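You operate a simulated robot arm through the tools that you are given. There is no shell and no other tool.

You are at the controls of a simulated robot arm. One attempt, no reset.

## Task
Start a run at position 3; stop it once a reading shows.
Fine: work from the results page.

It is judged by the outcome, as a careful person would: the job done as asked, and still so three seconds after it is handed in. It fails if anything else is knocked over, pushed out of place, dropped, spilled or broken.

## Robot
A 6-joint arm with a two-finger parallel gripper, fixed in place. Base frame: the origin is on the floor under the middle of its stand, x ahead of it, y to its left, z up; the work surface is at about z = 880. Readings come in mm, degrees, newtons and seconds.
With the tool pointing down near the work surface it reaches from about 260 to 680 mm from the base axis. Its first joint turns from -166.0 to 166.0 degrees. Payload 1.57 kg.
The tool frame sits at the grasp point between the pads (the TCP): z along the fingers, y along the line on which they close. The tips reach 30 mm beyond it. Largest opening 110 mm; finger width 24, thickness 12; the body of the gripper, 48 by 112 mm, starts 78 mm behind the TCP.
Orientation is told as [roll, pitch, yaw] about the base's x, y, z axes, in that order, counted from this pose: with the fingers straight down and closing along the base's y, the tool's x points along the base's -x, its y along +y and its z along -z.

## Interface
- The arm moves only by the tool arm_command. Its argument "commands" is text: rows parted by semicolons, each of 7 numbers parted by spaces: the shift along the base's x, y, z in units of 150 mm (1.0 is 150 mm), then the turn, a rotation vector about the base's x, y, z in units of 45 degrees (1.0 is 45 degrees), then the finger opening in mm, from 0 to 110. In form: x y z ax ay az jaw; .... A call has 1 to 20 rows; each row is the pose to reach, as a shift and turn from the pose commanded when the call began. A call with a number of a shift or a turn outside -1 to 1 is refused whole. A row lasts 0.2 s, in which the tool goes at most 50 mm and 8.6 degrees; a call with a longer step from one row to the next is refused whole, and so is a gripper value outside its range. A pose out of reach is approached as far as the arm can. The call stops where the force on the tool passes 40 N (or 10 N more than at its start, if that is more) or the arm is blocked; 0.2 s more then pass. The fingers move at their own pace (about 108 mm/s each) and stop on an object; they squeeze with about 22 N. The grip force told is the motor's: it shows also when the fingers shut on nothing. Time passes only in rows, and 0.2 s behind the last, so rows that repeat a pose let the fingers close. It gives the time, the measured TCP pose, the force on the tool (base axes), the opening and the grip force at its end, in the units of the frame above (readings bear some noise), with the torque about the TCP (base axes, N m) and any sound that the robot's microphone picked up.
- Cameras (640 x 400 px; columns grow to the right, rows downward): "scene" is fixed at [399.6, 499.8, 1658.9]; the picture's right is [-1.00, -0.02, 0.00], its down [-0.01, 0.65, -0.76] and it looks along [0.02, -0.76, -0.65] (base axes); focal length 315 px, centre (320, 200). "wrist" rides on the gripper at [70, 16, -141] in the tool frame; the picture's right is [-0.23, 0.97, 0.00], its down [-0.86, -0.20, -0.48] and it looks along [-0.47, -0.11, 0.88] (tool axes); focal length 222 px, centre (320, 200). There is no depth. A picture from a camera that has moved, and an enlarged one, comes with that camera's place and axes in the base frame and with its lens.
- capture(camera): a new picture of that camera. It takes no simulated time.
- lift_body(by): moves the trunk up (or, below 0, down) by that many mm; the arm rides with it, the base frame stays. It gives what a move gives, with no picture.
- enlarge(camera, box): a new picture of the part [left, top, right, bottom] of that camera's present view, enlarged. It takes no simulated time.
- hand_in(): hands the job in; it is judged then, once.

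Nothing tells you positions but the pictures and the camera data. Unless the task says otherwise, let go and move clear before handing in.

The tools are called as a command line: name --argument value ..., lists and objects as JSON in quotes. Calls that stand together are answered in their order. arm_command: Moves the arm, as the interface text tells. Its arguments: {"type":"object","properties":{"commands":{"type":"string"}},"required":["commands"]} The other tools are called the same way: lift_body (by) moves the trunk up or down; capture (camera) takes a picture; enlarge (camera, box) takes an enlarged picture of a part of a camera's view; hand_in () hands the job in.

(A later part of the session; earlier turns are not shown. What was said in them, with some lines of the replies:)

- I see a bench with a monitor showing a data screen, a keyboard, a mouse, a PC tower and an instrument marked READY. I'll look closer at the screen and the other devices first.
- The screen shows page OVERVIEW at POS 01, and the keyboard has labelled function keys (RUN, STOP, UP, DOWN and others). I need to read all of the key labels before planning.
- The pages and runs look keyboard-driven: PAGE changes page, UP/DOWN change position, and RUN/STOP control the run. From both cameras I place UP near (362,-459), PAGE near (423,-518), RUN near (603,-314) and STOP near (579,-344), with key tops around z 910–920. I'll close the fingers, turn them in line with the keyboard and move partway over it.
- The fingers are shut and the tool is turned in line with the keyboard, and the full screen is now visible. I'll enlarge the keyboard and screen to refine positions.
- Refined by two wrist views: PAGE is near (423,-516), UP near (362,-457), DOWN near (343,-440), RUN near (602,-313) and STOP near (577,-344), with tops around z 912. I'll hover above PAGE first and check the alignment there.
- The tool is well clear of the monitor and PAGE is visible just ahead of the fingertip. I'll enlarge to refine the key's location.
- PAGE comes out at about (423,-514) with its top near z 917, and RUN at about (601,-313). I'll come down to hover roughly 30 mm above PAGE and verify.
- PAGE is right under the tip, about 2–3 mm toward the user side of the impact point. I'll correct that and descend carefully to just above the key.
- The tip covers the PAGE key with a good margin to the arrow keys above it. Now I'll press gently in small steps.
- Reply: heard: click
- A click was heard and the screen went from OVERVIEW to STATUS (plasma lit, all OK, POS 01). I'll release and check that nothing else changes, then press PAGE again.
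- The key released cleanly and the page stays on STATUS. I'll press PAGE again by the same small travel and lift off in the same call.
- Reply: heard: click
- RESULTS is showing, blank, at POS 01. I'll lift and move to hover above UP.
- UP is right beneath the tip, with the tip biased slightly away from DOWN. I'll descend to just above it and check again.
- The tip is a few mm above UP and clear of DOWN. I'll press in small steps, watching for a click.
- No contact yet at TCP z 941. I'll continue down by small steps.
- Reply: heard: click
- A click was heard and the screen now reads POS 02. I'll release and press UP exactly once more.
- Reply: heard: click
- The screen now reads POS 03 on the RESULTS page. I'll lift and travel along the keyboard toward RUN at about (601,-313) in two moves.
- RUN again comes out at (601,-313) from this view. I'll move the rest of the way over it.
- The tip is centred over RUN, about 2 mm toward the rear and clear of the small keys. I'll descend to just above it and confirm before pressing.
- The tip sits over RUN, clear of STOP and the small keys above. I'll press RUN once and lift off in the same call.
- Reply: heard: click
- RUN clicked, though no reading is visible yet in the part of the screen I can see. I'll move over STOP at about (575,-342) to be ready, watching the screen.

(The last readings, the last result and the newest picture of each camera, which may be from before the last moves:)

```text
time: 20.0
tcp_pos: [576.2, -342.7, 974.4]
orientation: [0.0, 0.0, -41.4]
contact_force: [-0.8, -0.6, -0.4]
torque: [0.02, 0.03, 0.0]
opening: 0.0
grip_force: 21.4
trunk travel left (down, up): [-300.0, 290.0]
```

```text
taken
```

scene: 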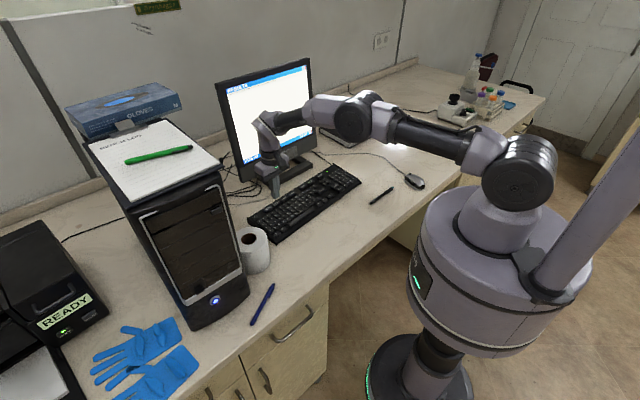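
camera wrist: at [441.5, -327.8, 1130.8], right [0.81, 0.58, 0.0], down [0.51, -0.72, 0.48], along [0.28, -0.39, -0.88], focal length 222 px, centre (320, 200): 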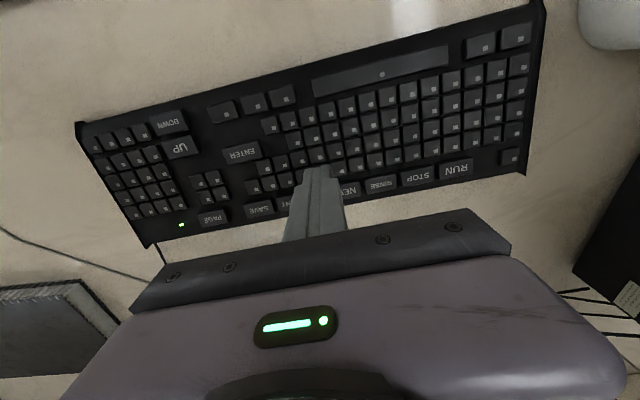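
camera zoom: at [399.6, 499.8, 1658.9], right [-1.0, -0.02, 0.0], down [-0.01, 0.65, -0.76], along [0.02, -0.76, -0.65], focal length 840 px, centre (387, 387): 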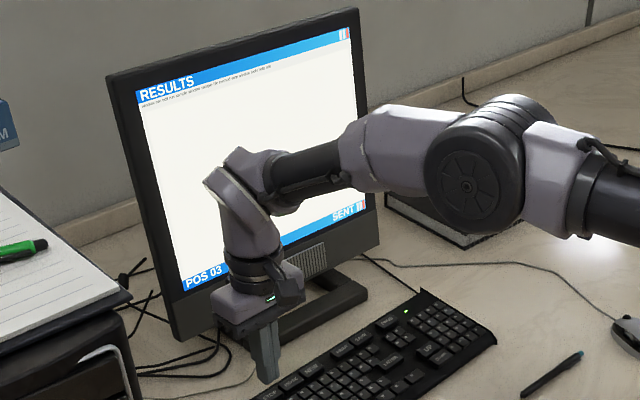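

The status bar now shows "SENT" at POS 03, and the results area is still blank. I'll lower to just above STOP (not touching) and let a little time pass, then check the screen.

arm_command --commands "-0.006 0.005 -0.07 0 0 0 0; -0.006 0.005 -0.14 0 0 0 0; -0.006 0.005 -0.14 0 0 0 0"

enlarge --camera "scene" --box '[215, 55, 375, 205]'

enlarge --camera "wrist" --box '[240, 100, 400, 200]'

enlarge --camera "scene" --box '[0, 200, 220, 400]'

```text
time: 20.8
tcp_pos: [573.4, -340.5, 953.8]
orientation: [-0.1, -0.1, -41.5]
contact_force: [-0.1, 0.5, 0.2]
torque: [-0.05, -0.01, -0.02]
opening: 0.0
grip_force: 21.5
trunk travel left (down, up): [-300.0, 290.0]
```

```text
2.67 times, centred on (295, 130) of scene
camera zoom: at [399.6, 499.8, 1658.9], right [-1.0, -0.02, 0.0], down [-0.01, 0.65, -0.76], along [0.02, -0.76, -0.65], focal length 840 px, centre (387, 387)
```

zoom: 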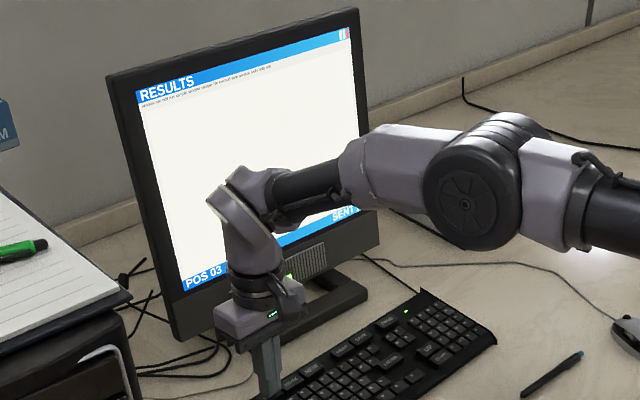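

```text
4.00 times, centred on (320, 150) of wrist
camera zoom: at [532.5, -283.0, 1094.3], right [0.81, 0.58, 0.0], down [0.51, -0.72, 0.48], along [0.28, -0.39, -0.88], focal length 888 px, centre (320, 400)
```

zoom: 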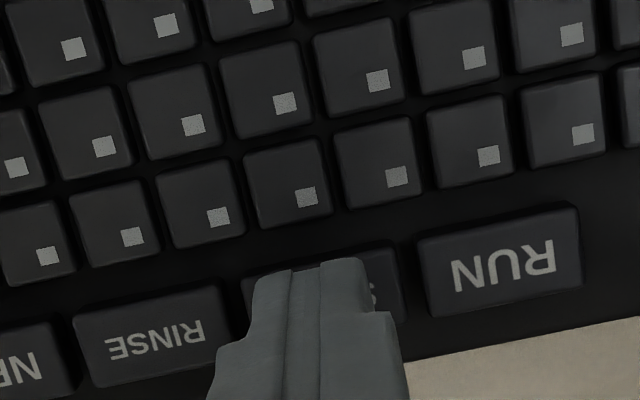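

```text
2.00 times, centred on (110, 300) of scene
camera zoom: at [399.6, 499.8, 1658.9], right [-1.0, -0.02, 0.0], down [-0.01, 0.65, -0.76], along [0.02, -0.76, -0.65], focal length 630 px, centre (740, 0)
```

zoom: 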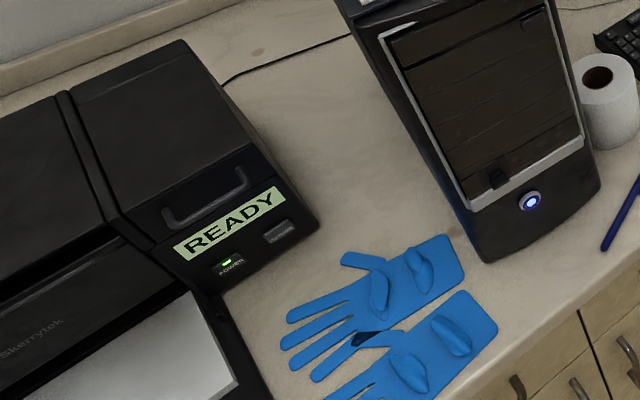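

The tip hovers over STOP and the screen still shows SENT with no reading. I'll wait in short steps.

arm_command --commands "0 0 0 0 0 0 0; 0 0 0 0 0 0 0; 0 0 0 0 0 0 0; 0 0 0 0 0 0 0; 0 0 0 0 0 0 0"

enlarge --camera "scene" --box '[215, 55, 375, 205]'

```text
time: 22.0
tcp_pos: [573.8, -340.7, 953.9]
orientation: [0.0, 0.0, -41.4]
contact_force: [-1.2, 0.8, 0.2]
torque: [0.02, 0.01, 0.0]
opening: 0.1
grip_force: 21.6
trunk travel left (down, up): [-300.0, 290.0]
```

```text
2.67 times, centred on (295, 130) of scene
camera zoom: at [399.6, 499.8, 1658.9], right [-1.0, -0.02, 0.0], down [-0.01, 0.65, -0.76], along [0.02, -0.76, -0.65], focal length 840 px, centre (387, 387)
```

zoom: 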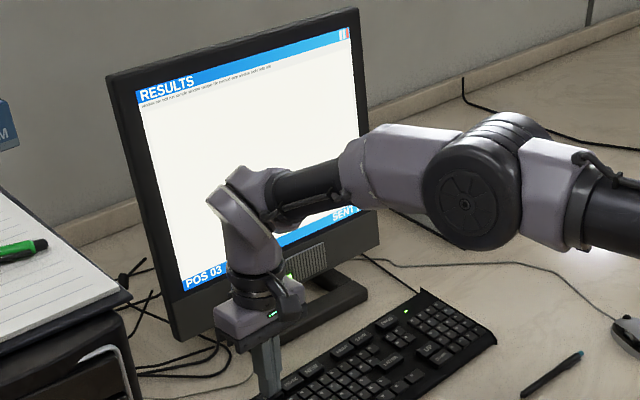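

Still SENT, and the upper results area remains blank. I'll keep waiting in steps of about a second.

arm_command --commands "0 0 0 0 0 0 0; 0 0 0 0 0 0 0; 0 0 0 0 0 0 0; 0 0 0 0 0 0 0; 0 0 0 0 0 0 0; 0 0 0 0 0 0 0; 0 0 0 0 0 0 0; 0 0 0 0 0 0 0; 0 0 0 0 0 0 0"

enlarge --camera "scene" --box '[215, 55, 375, 205]'

capture --camera "scene"

```text
time: 24.0
tcp_pos: [574.0, -340.4, 953.0]
orientation: [-0.1, 0.0, -41.3]
contact_force: [0.1, 0.0, 0.6]
torque: [-0.01, -0.01, 0.01]
opening: 0.0
grip_force: 21.8
trunk travel left (down, up): [-300.0, 290.0]
```

```text
2.67 times, centred on (295, 130) of scene
camera zoom: at [399.6, 499.8, 1658.9], right [-1.0, -0.02, 0.0], down [-0.01, 0.65, -0.76], along [0.02, -0.76, -0.65], focal length 840 px, centre (387, 387)
```

zoom: 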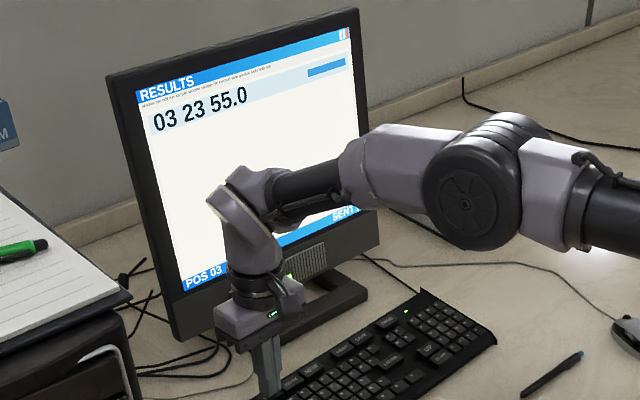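

```text
taken
```

scene: 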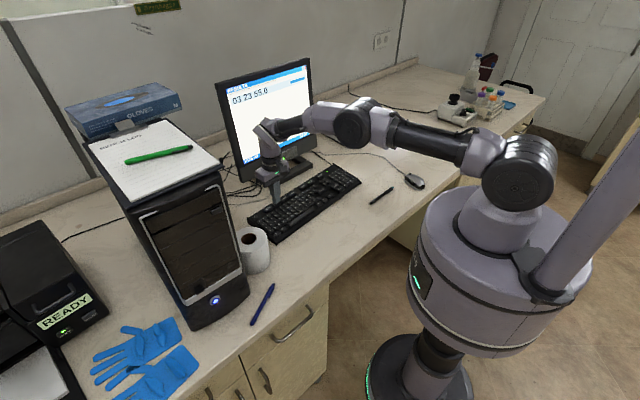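

A reading has appeared: "03 23 55.0". I'll press STOP once now and lift off.

arm_command --commands "0 0 -0.025 0 0 0 0; 0 0 -0.038 0 0 0 0; 0 0 -0.048 0 0 0 0; 0 0 0 0 0 0 0; 0 0 0.05 0 0 0 0"

enlarge --camera "scene" --box '[215, 55, 375, 205]'

```text
time: 25.2
tcp_pos: [573.0, -342.3, 961.5]
orientation: [0.0, 0.0, -41.4]
contact_force: [1.0, 0.5, 0.4]
torque: [-0.01, -0.02, 0.02]
opening: 0.0
grip_force: 21.5
trunk travel left (down, up): [-300.0, 290.0]
heard: click
```

```text
2.67 times, centred on (295, 130) of scene
camera zoom: at [399.6, 499.8, 1658.9], right [-1.0, -0.02, 0.0], down [-0.01, 0.65, -0.76], along [0.02, -0.76, -0.65], focal length 840 px, centre (387, 387)
```

zoom: 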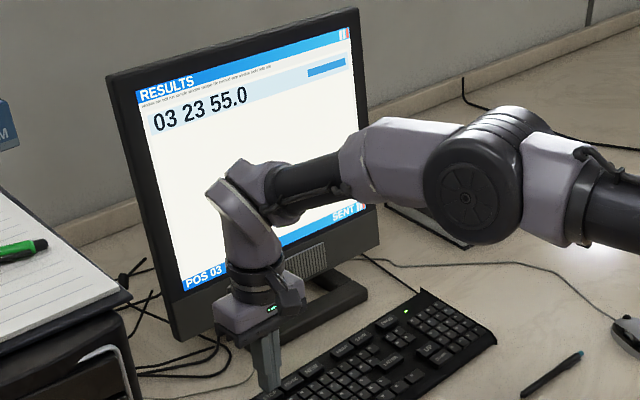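

STOP clicked. I'll lift away from the keyboard so the whole screen is visible and verify the run state.

arm_command --commands "0 0 0.25 0 0 0 0; 0 0 0.5 0 0 0 0; -0.25 0.1 0.7 0 0 0 0; -0.5 0.2 0.8 0 0 0 0; -0.75 0.3 0.8 0 0 0 0; -1.0 0.4 0.8 0 0 0 0; -1.0 0.4 0.8 0 0 0 0"

capture --camera "scene"

enlarge --camera "scene" --box '[215, 55, 375, 205]'

```text
refused: row 3 steps farther than a row can; nothing moved
```

```text
taken
```

scene: 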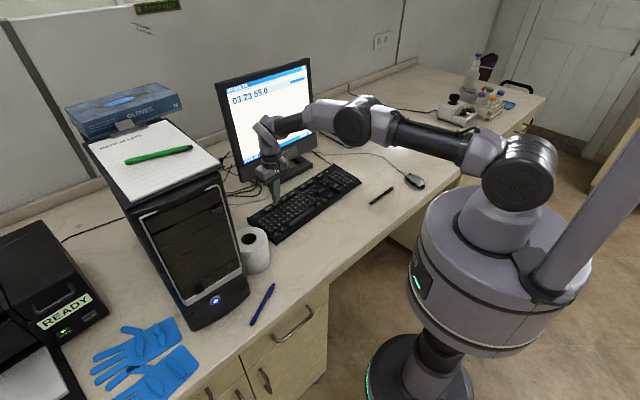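

```text
2.67 times, centred on (295, 130) of scene
camera zoom: at [399.6, 499.8, 1658.9], right [-1.0, -0.02, 0.0], down [-0.01, 0.65, -0.76], along [0.02, -0.76, -0.65], focal length 840 px, centre (387, 387)
```

zoom: 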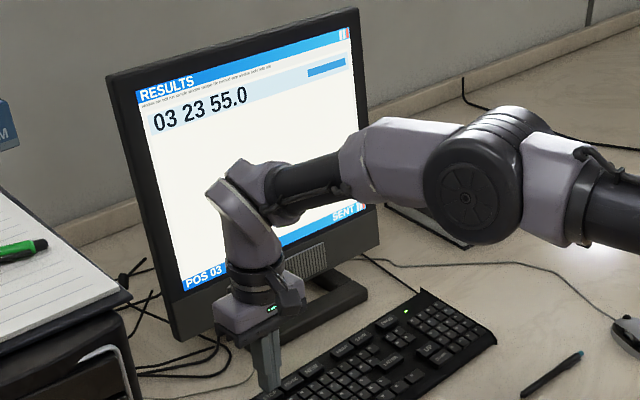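

That call was refused because a step was too long, and nothing moved. I'll repeat it with smaller steps, back along the keyboard so the screen is unobstructed.

arm_command --commands "0 0 0.2 0 0 0 0; -0.15 -0.13 0.27 0 0 0 0; -0.35 -0.28 0.27 0 0 0 0; -0.55 -0.43 0.27 0 0 0 0; -0.75 -0.58 0.27 0 0 0 0; -0.95 -0.7 0.27 0 0 0 0; -0.95 -0.7 0.27 0 0 0 0"

capture --camera "scene"

enlarge --camera "scene" --box '[215, 55, 375, 205]'

```text
time: 26.8
tcp_pos: [430.9, -445.9, 999.9]
orientation: [0.0, 0.1, -41.4]
contact_force: [0.3, 0.3, -0.5]
torque: [0.0, 0.03, 0.0]
opening: 0.0
grip_force: 21.1
trunk travel left (down, up): [-300.0, 290.0]
```

```text
taken
```

scene: 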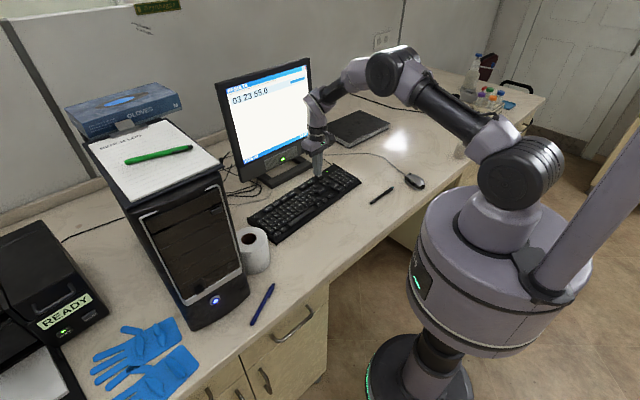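

```text
2.67 times, centred on (295, 130) of scene
camera zoom: at [399.6, 499.8, 1658.9], right [-1.0, -0.02, 0.0], down [-0.01, 0.65, -0.76], along [0.02, -0.76, -0.65], focal length 840 px, centre (387, 387)
```

zoom: 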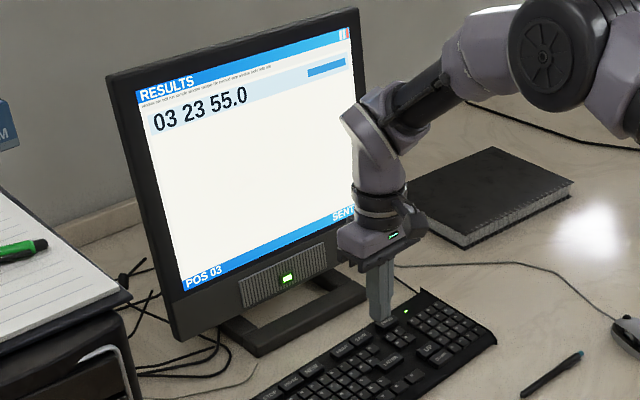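

The status bar still reads SENT, and the single reading is unchanged. I'll let a few seconds pass to see whether any more readings arrive.

arm_command --commands "-0.1 0.08 0.1 0 0 0 0; -0.3 0.2 0.2 0 0 0 0; -0.3 0.2 0.2 0 0 0 0; -0.3 0.2 0.2 0 0 0 0; -0.3 0.2 0.2 0 0 0 0; -0.3 0.2 0.2 0 0 0 0; -0.3 0.2 0.2 0 0 0 0; -0.3 0.2 0.2 0 0 0 0; -0.3 0.2 0.2 0 0 0 0; -0.3 0.2 0.2 0 0 0 0"

enlarge --camera "scene" --box '[215, 55, 375, 205]'

capture --camera "scene"

```text
time: 29.0
tcp_pos: [386.4, -416.9, 1031.7]
orientation: [0.0, -0.1, -41.4]
contact_force: [-1.0, 0.1, -1.1]
torque: [0.01, 0.02, -0.03]
opening: 0.0
grip_force: 20.9
trunk travel left (down, up): [-300.0, 290.0]
```

```text
2.67 times, centred on (295, 130) of scene
camera zoom: at [399.6, 499.8, 1658.9], right [-1.0, -0.02, 0.0], down [-0.01, 0.65, -0.76], along [0.02, -0.76, -0.65], focal length 840 px, centre (387, 387)
```

zoom: 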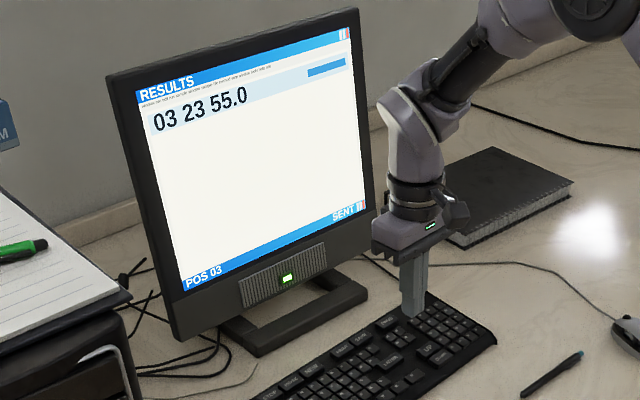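

```text
taken
```

scene: 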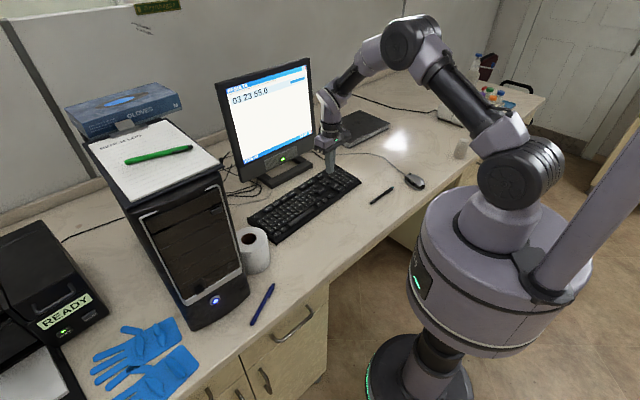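

No further readings have come, but "SENT" alone doesn't confirm the stop took effect. The STATUS page gave the sampler state earlier, so I'll page round to check it and then come back to RESULTS.

arm_command --commands "0.08 -0.21 -0.1 0 0 0 0; 0.16 -0.42 -0.2 0 0 0 0; 0.232 -0.634 -0.3 0 0 0 0; 0.232 -0.634 -0.42 0 0 0 0; 0.232 -0.634 -0.507 0 0 0 0; 0.232 -0.634 -0.507 0 0 0 0"

enlarge --camera "wrist" --box '[240, 100, 400, 200]'

enlarge --camera "scene" --box '[215, 55, 375, 205]'

```text
time: 30.4
tcp_pos: [420.8, -509.2, 955.4]
orientation: [0.0, 0.0, -41.4]
contact_force: [-0.3, -0.2, 0.5]
torque: [0.01, 0.01, 0.04]
opening: 0.2
grip_force: 21.7
trunk travel left (down, up): [-300.0, 290.0]
```

```text
4.00 times, centred on (320, 150) of wrist
camera zoom: at [379.7, -453.4, 1096.8], right [0.81, 0.58, 0.0], down [0.51, -0.72, 0.48], along [0.28, -0.39, -0.88], focal length 888 px, centre (320, 400)
```

zoom: 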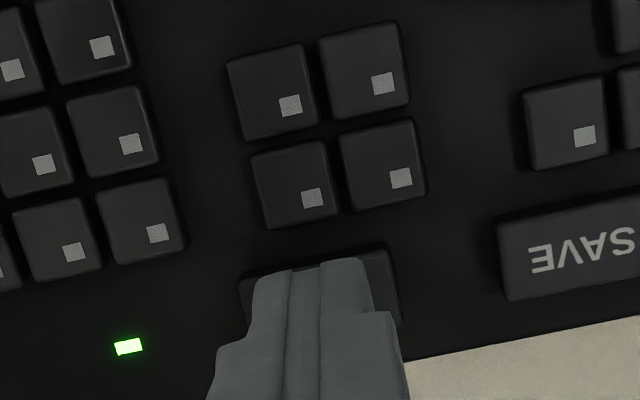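

```text
2.67 times, centred on (295, 130) of scene
camera zoom: at [399.6, 499.8, 1658.9], right [-1.0, -0.02, 0.0], down [-0.01, 0.65, -0.76], along [0.02, -0.76, -0.65], focal length 840 px, centre (387, 387)
```

zoom: 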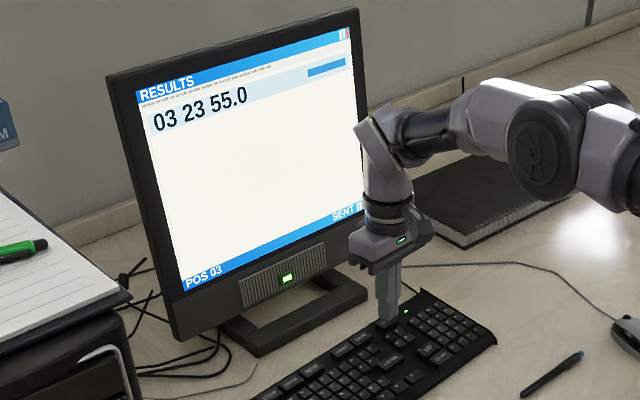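

The tip is over PAGE again, same as before. I'll press PAGE once and look at the screen.

arm_command --commands "0 0 -0.03 0 0 0 0; 0 0 -0.045 0 0 0 0; 0 0 -0.06 0 0 0 0; 0 0 -0.06 0 0 0 0; 0 0 -0.03 0 0 0 0; 0 0 0 0 0 0 0"

enlarge --camera "scene" --box '[215, 55, 375, 205]'

```text
time: 31.8
tcp_pos: [421.0, -511.3, 954.6]
orientation: [0.0, 0.0, -41.3]
contact_force: [0.2, 0.3, 1.1]
torque: [-0.06, -0.05, 0.01]
opening: 0.0
grip_force: 21.4
trunk travel left (down, up): [-300.0, 290.0]
heard: click
```

```text
2.67 times, centred on (295, 130) of scene
camera zoom: at [399.6, 499.8, 1658.9], right [-1.0, -0.02, 0.0], down [-0.01, 0.65, -0.76], along [0.02, -0.76, -0.65], focal length 840 px, centre (387, 387)
```

zoom: 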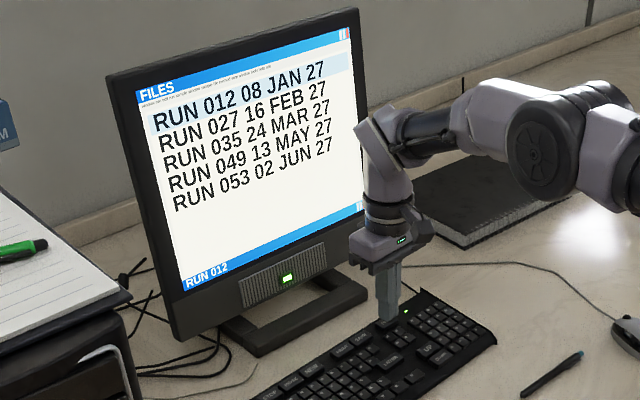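

This is a FILES page, which I'll leave untouched. Pressing PAGE again.

arm_command --commands "0 0 -0.03 0 0 0 0; 0 0 -0.045 0 0 0 0; 0 0 -0.06 0 0 0 0; 0 0 -0.06 0 0 0 0; 0 0 -0.03 0 0 0 0; 0 0 0 0 0 0 0"

enlarge --camera "scene" --box '[215, 55, 375, 205]'

```text
time: 33.2
tcp_pos: [421.3, -512.3, 954.9]
orientation: [0.0, -0.1, -41.3]
contact_force: [0.4, 1.3, 0.6]
torque: [-0.01, -0.02, 0.0]
opening: 0.0
grip_force: 21.4
trunk travel left (down, up): [-300.0, 290.0]
heard: click
```

```text
2.67 times, centred on (295, 130) of scene
camera zoom: at [399.6, 499.8, 1658.9], right [-1.0, -0.02, 0.0], down [-0.01, 0.65, -0.76], along [0.02, -0.76, -0.65], focal length 840 px, centre (387, 387)
```

zoom: 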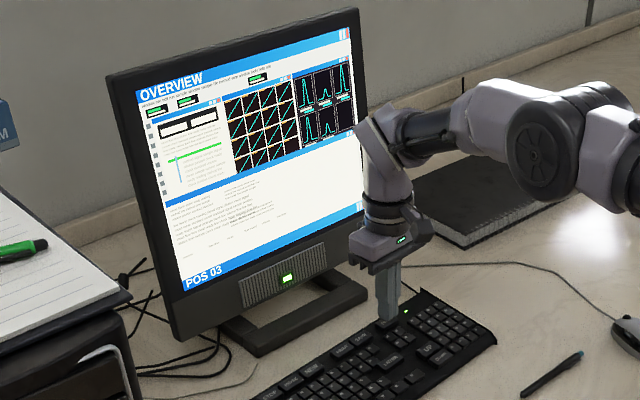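

Back at OVERVIEW with POS 03. One more PAGE press should show STATUS.

arm_command --commands "0 0 -0.03 0 0 0 0; 0 0 -0.045 0 0 0 0; 0 0 -0.06 0 0 0 0; 0 0 -0.06 0 0 0 0; 0 0 -0.03 0 0 0 0; 0 0 0 0 0 0 0"

enlarge --camera "scene" --box '[215, 55, 375, 205]'

```text
time: 34.6
tcp_pos: [421.6, -511.4, 955.8]
orientation: [0.0, -0.1, -41.3]
contact_force: [0.0, 1.4, 0.0]
torque: [-0.01, -0.01, -0.01]
opening: 0.0
grip_force: 20.7
trunk travel left (down, up): [-300.0, 290.0]
heard: click
```

```text
2.67 times, centred on (295, 130) of scene
camera zoom: at [399.6, 499.8, 1658.9], right [-1.0, -0.02, 0.0], down [-0.01, 0.65, -0.76], along [0.02, -0.76, -0.65], focal length 840 px, centre (387, 387)
```

zoom: 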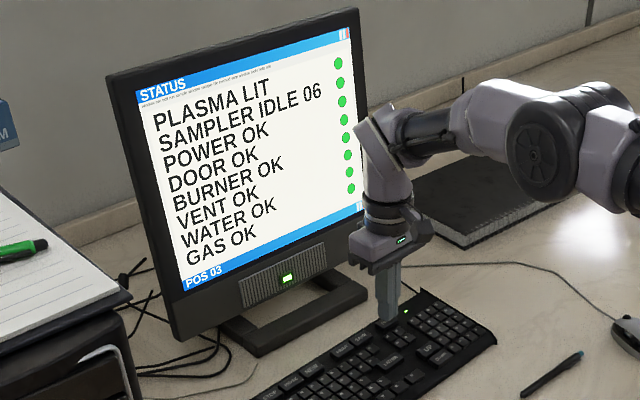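

STATUS shows SAMPLER IDLE 06, which matches the roughly 6 s between RUN and STOP, so the run is stopped. One more PAGE press returns to RESULTS.

enlarge --camera "scene" --box '[240, 70, 310, 120]'

arm_command --commands "0 0 -0.03 0 0 0 0; 0 0 -0.045 0 0 0 0; 0 0 -0.06 0 0 0 0; 0 0 -0.06 0 0 0 0; 0 0 -0.03 0 0 0 0; 0 0 0 0 0 0 0"

enlarge --camera "scene" --box '[215, 55, 375, 205]'

```text
8.00 times, centred on (275, 95) of scene
camera zoom: at [399.6, 499.8, 1658.9], right [-1.0, -0.02, 0.0], down [-0.01, 0.65, -0.76], along [0.02, -0.76, -0.65], focal length 2520 px, centre (680, 1040)
```

zoom: 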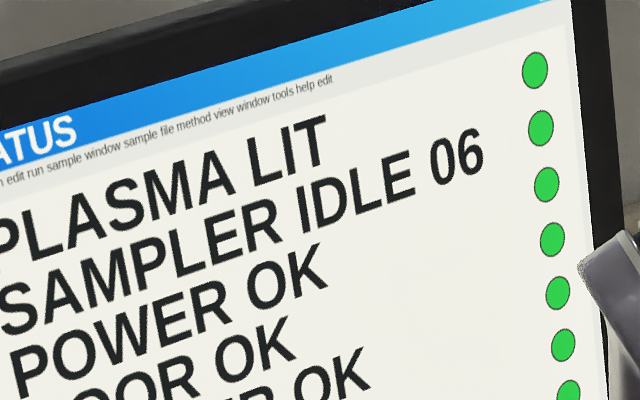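

```text
time: 36.0
tcp_pos: [421.6, -510.6, 956.0]
orientation: [0.0, 0.1, -41.5]
contact_force: [-0.7, -0.5, 0.4]
torque: [0.0, 0.0, -0.02]
opening: 0.2
grip_force: 21.5
trunk travel left (down, up): [-300.0, 290.0]
heard: click
```

```text
2.67 times, centred on (295, 130) of scene
camera zoom: at [399.6, 499.8, 1658.9], right [-1.0, -0.02, 0.0], down [-0.01, 0.65, -0.76], along [0.02, -0.76, -0.65], focal length 840 px, centre (387, 387)
```

zoom: 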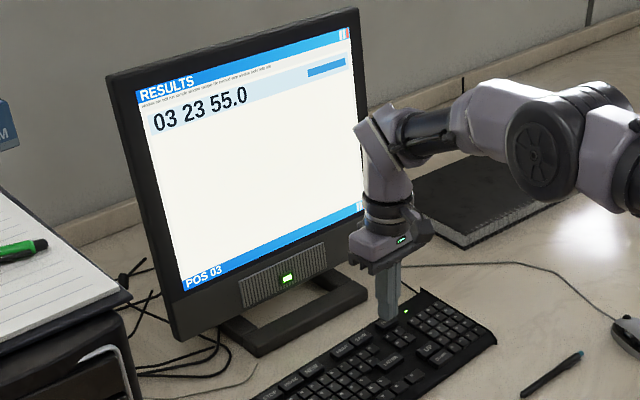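

RESULTS is showing again with the position 3 reading and the run stopped. I'll lift straight up and move clear of the keyboard.

arm_command --commands "0 0 0.25 0 0 0 0; 0 0 0.5 0 0 0 0; 0 0 0.75 0 0 0 0; -0.1 0.2 0.9 0 0 0 0; -0.2 0.45 1.0 0 0 0 0; -0.2 0.75 1.0 0 0 0 0; -0.2 1.0 1.0 0 0 0 0; -0.2 1.0 1.0 0 0 0 0"

capture --camera "scene"

enlarge --camera "scene" --box '[215, 55, 375, 205]'

```text
time: 37.8
tcp_pos: [390.6, -361.9, 1104.9]
orientation: [0.0, 0.0, -41.3]
contact_force: [0.5, 0.0, -0.9]
torque: [0.02, 0.01, 0.01]
opening: 0.0
grip_force: 21.0
trunk travel left (down, up): [-300.0, 290.0]
```

```text
taken
```

scene: 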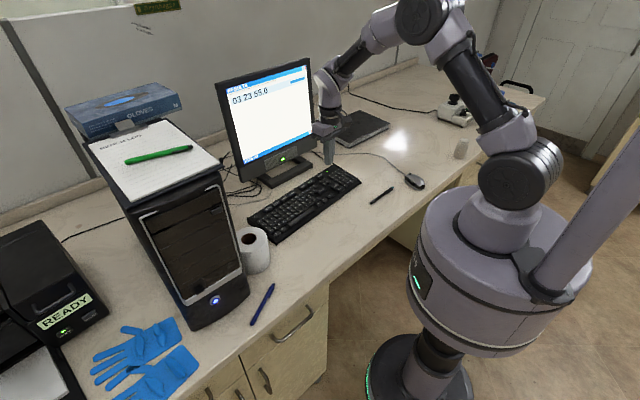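

```text
2.67 times, centred on (295, 130) of scene
camera zoom: at [399.6, 499.8, 1658.9], right [-1.0, -0.02, 0.0], down [-0.01, 0.65, -0.76], along [0.02, -0.76, -0.65], focal length 840 px, centre (387, 387)
```

zoom: 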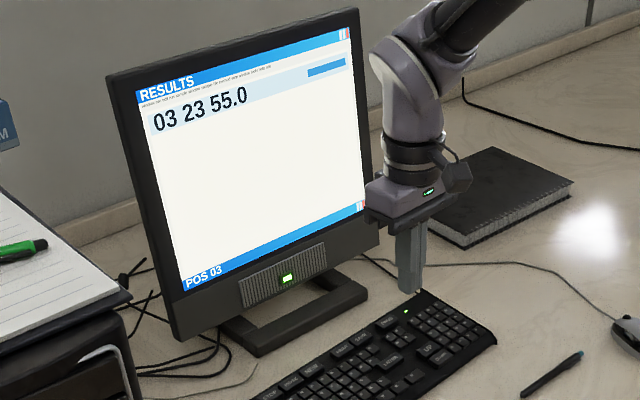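

The arm is clear and nothing on the bench has been disturbed. The RESULTS page shows the position 3 reading, and the sampler was confirmed idle after STOP, so I'm handing in.

hand_in

```text
The job is handed in.
```

The run at position 3 was started from the RESULTS page and stopped after its first reading appeared, "03 23 55.0". I've handed the job in.

- **Run:** I paged from OVERVIEW to RESULTS, pressed UP twice to reach POS 03, then pressed RUN once. The reading showed about five seconds later, and I pressed STOP once.
- **Stop check:** RESULTS only showed "SENT" after STOP, so I paged round to STATUS to make sure. It read "SAMPLER IDLE 06", which fits the roughly six seconds between RUN and STOP. Getting there took me through the FILES page, where I changed nothing.
- **End state:** The screen is back on RESULTS at POS 03 with the reading still showing. The arm is clear of the keyboard, and in the last picture nothing on the bench has moved.
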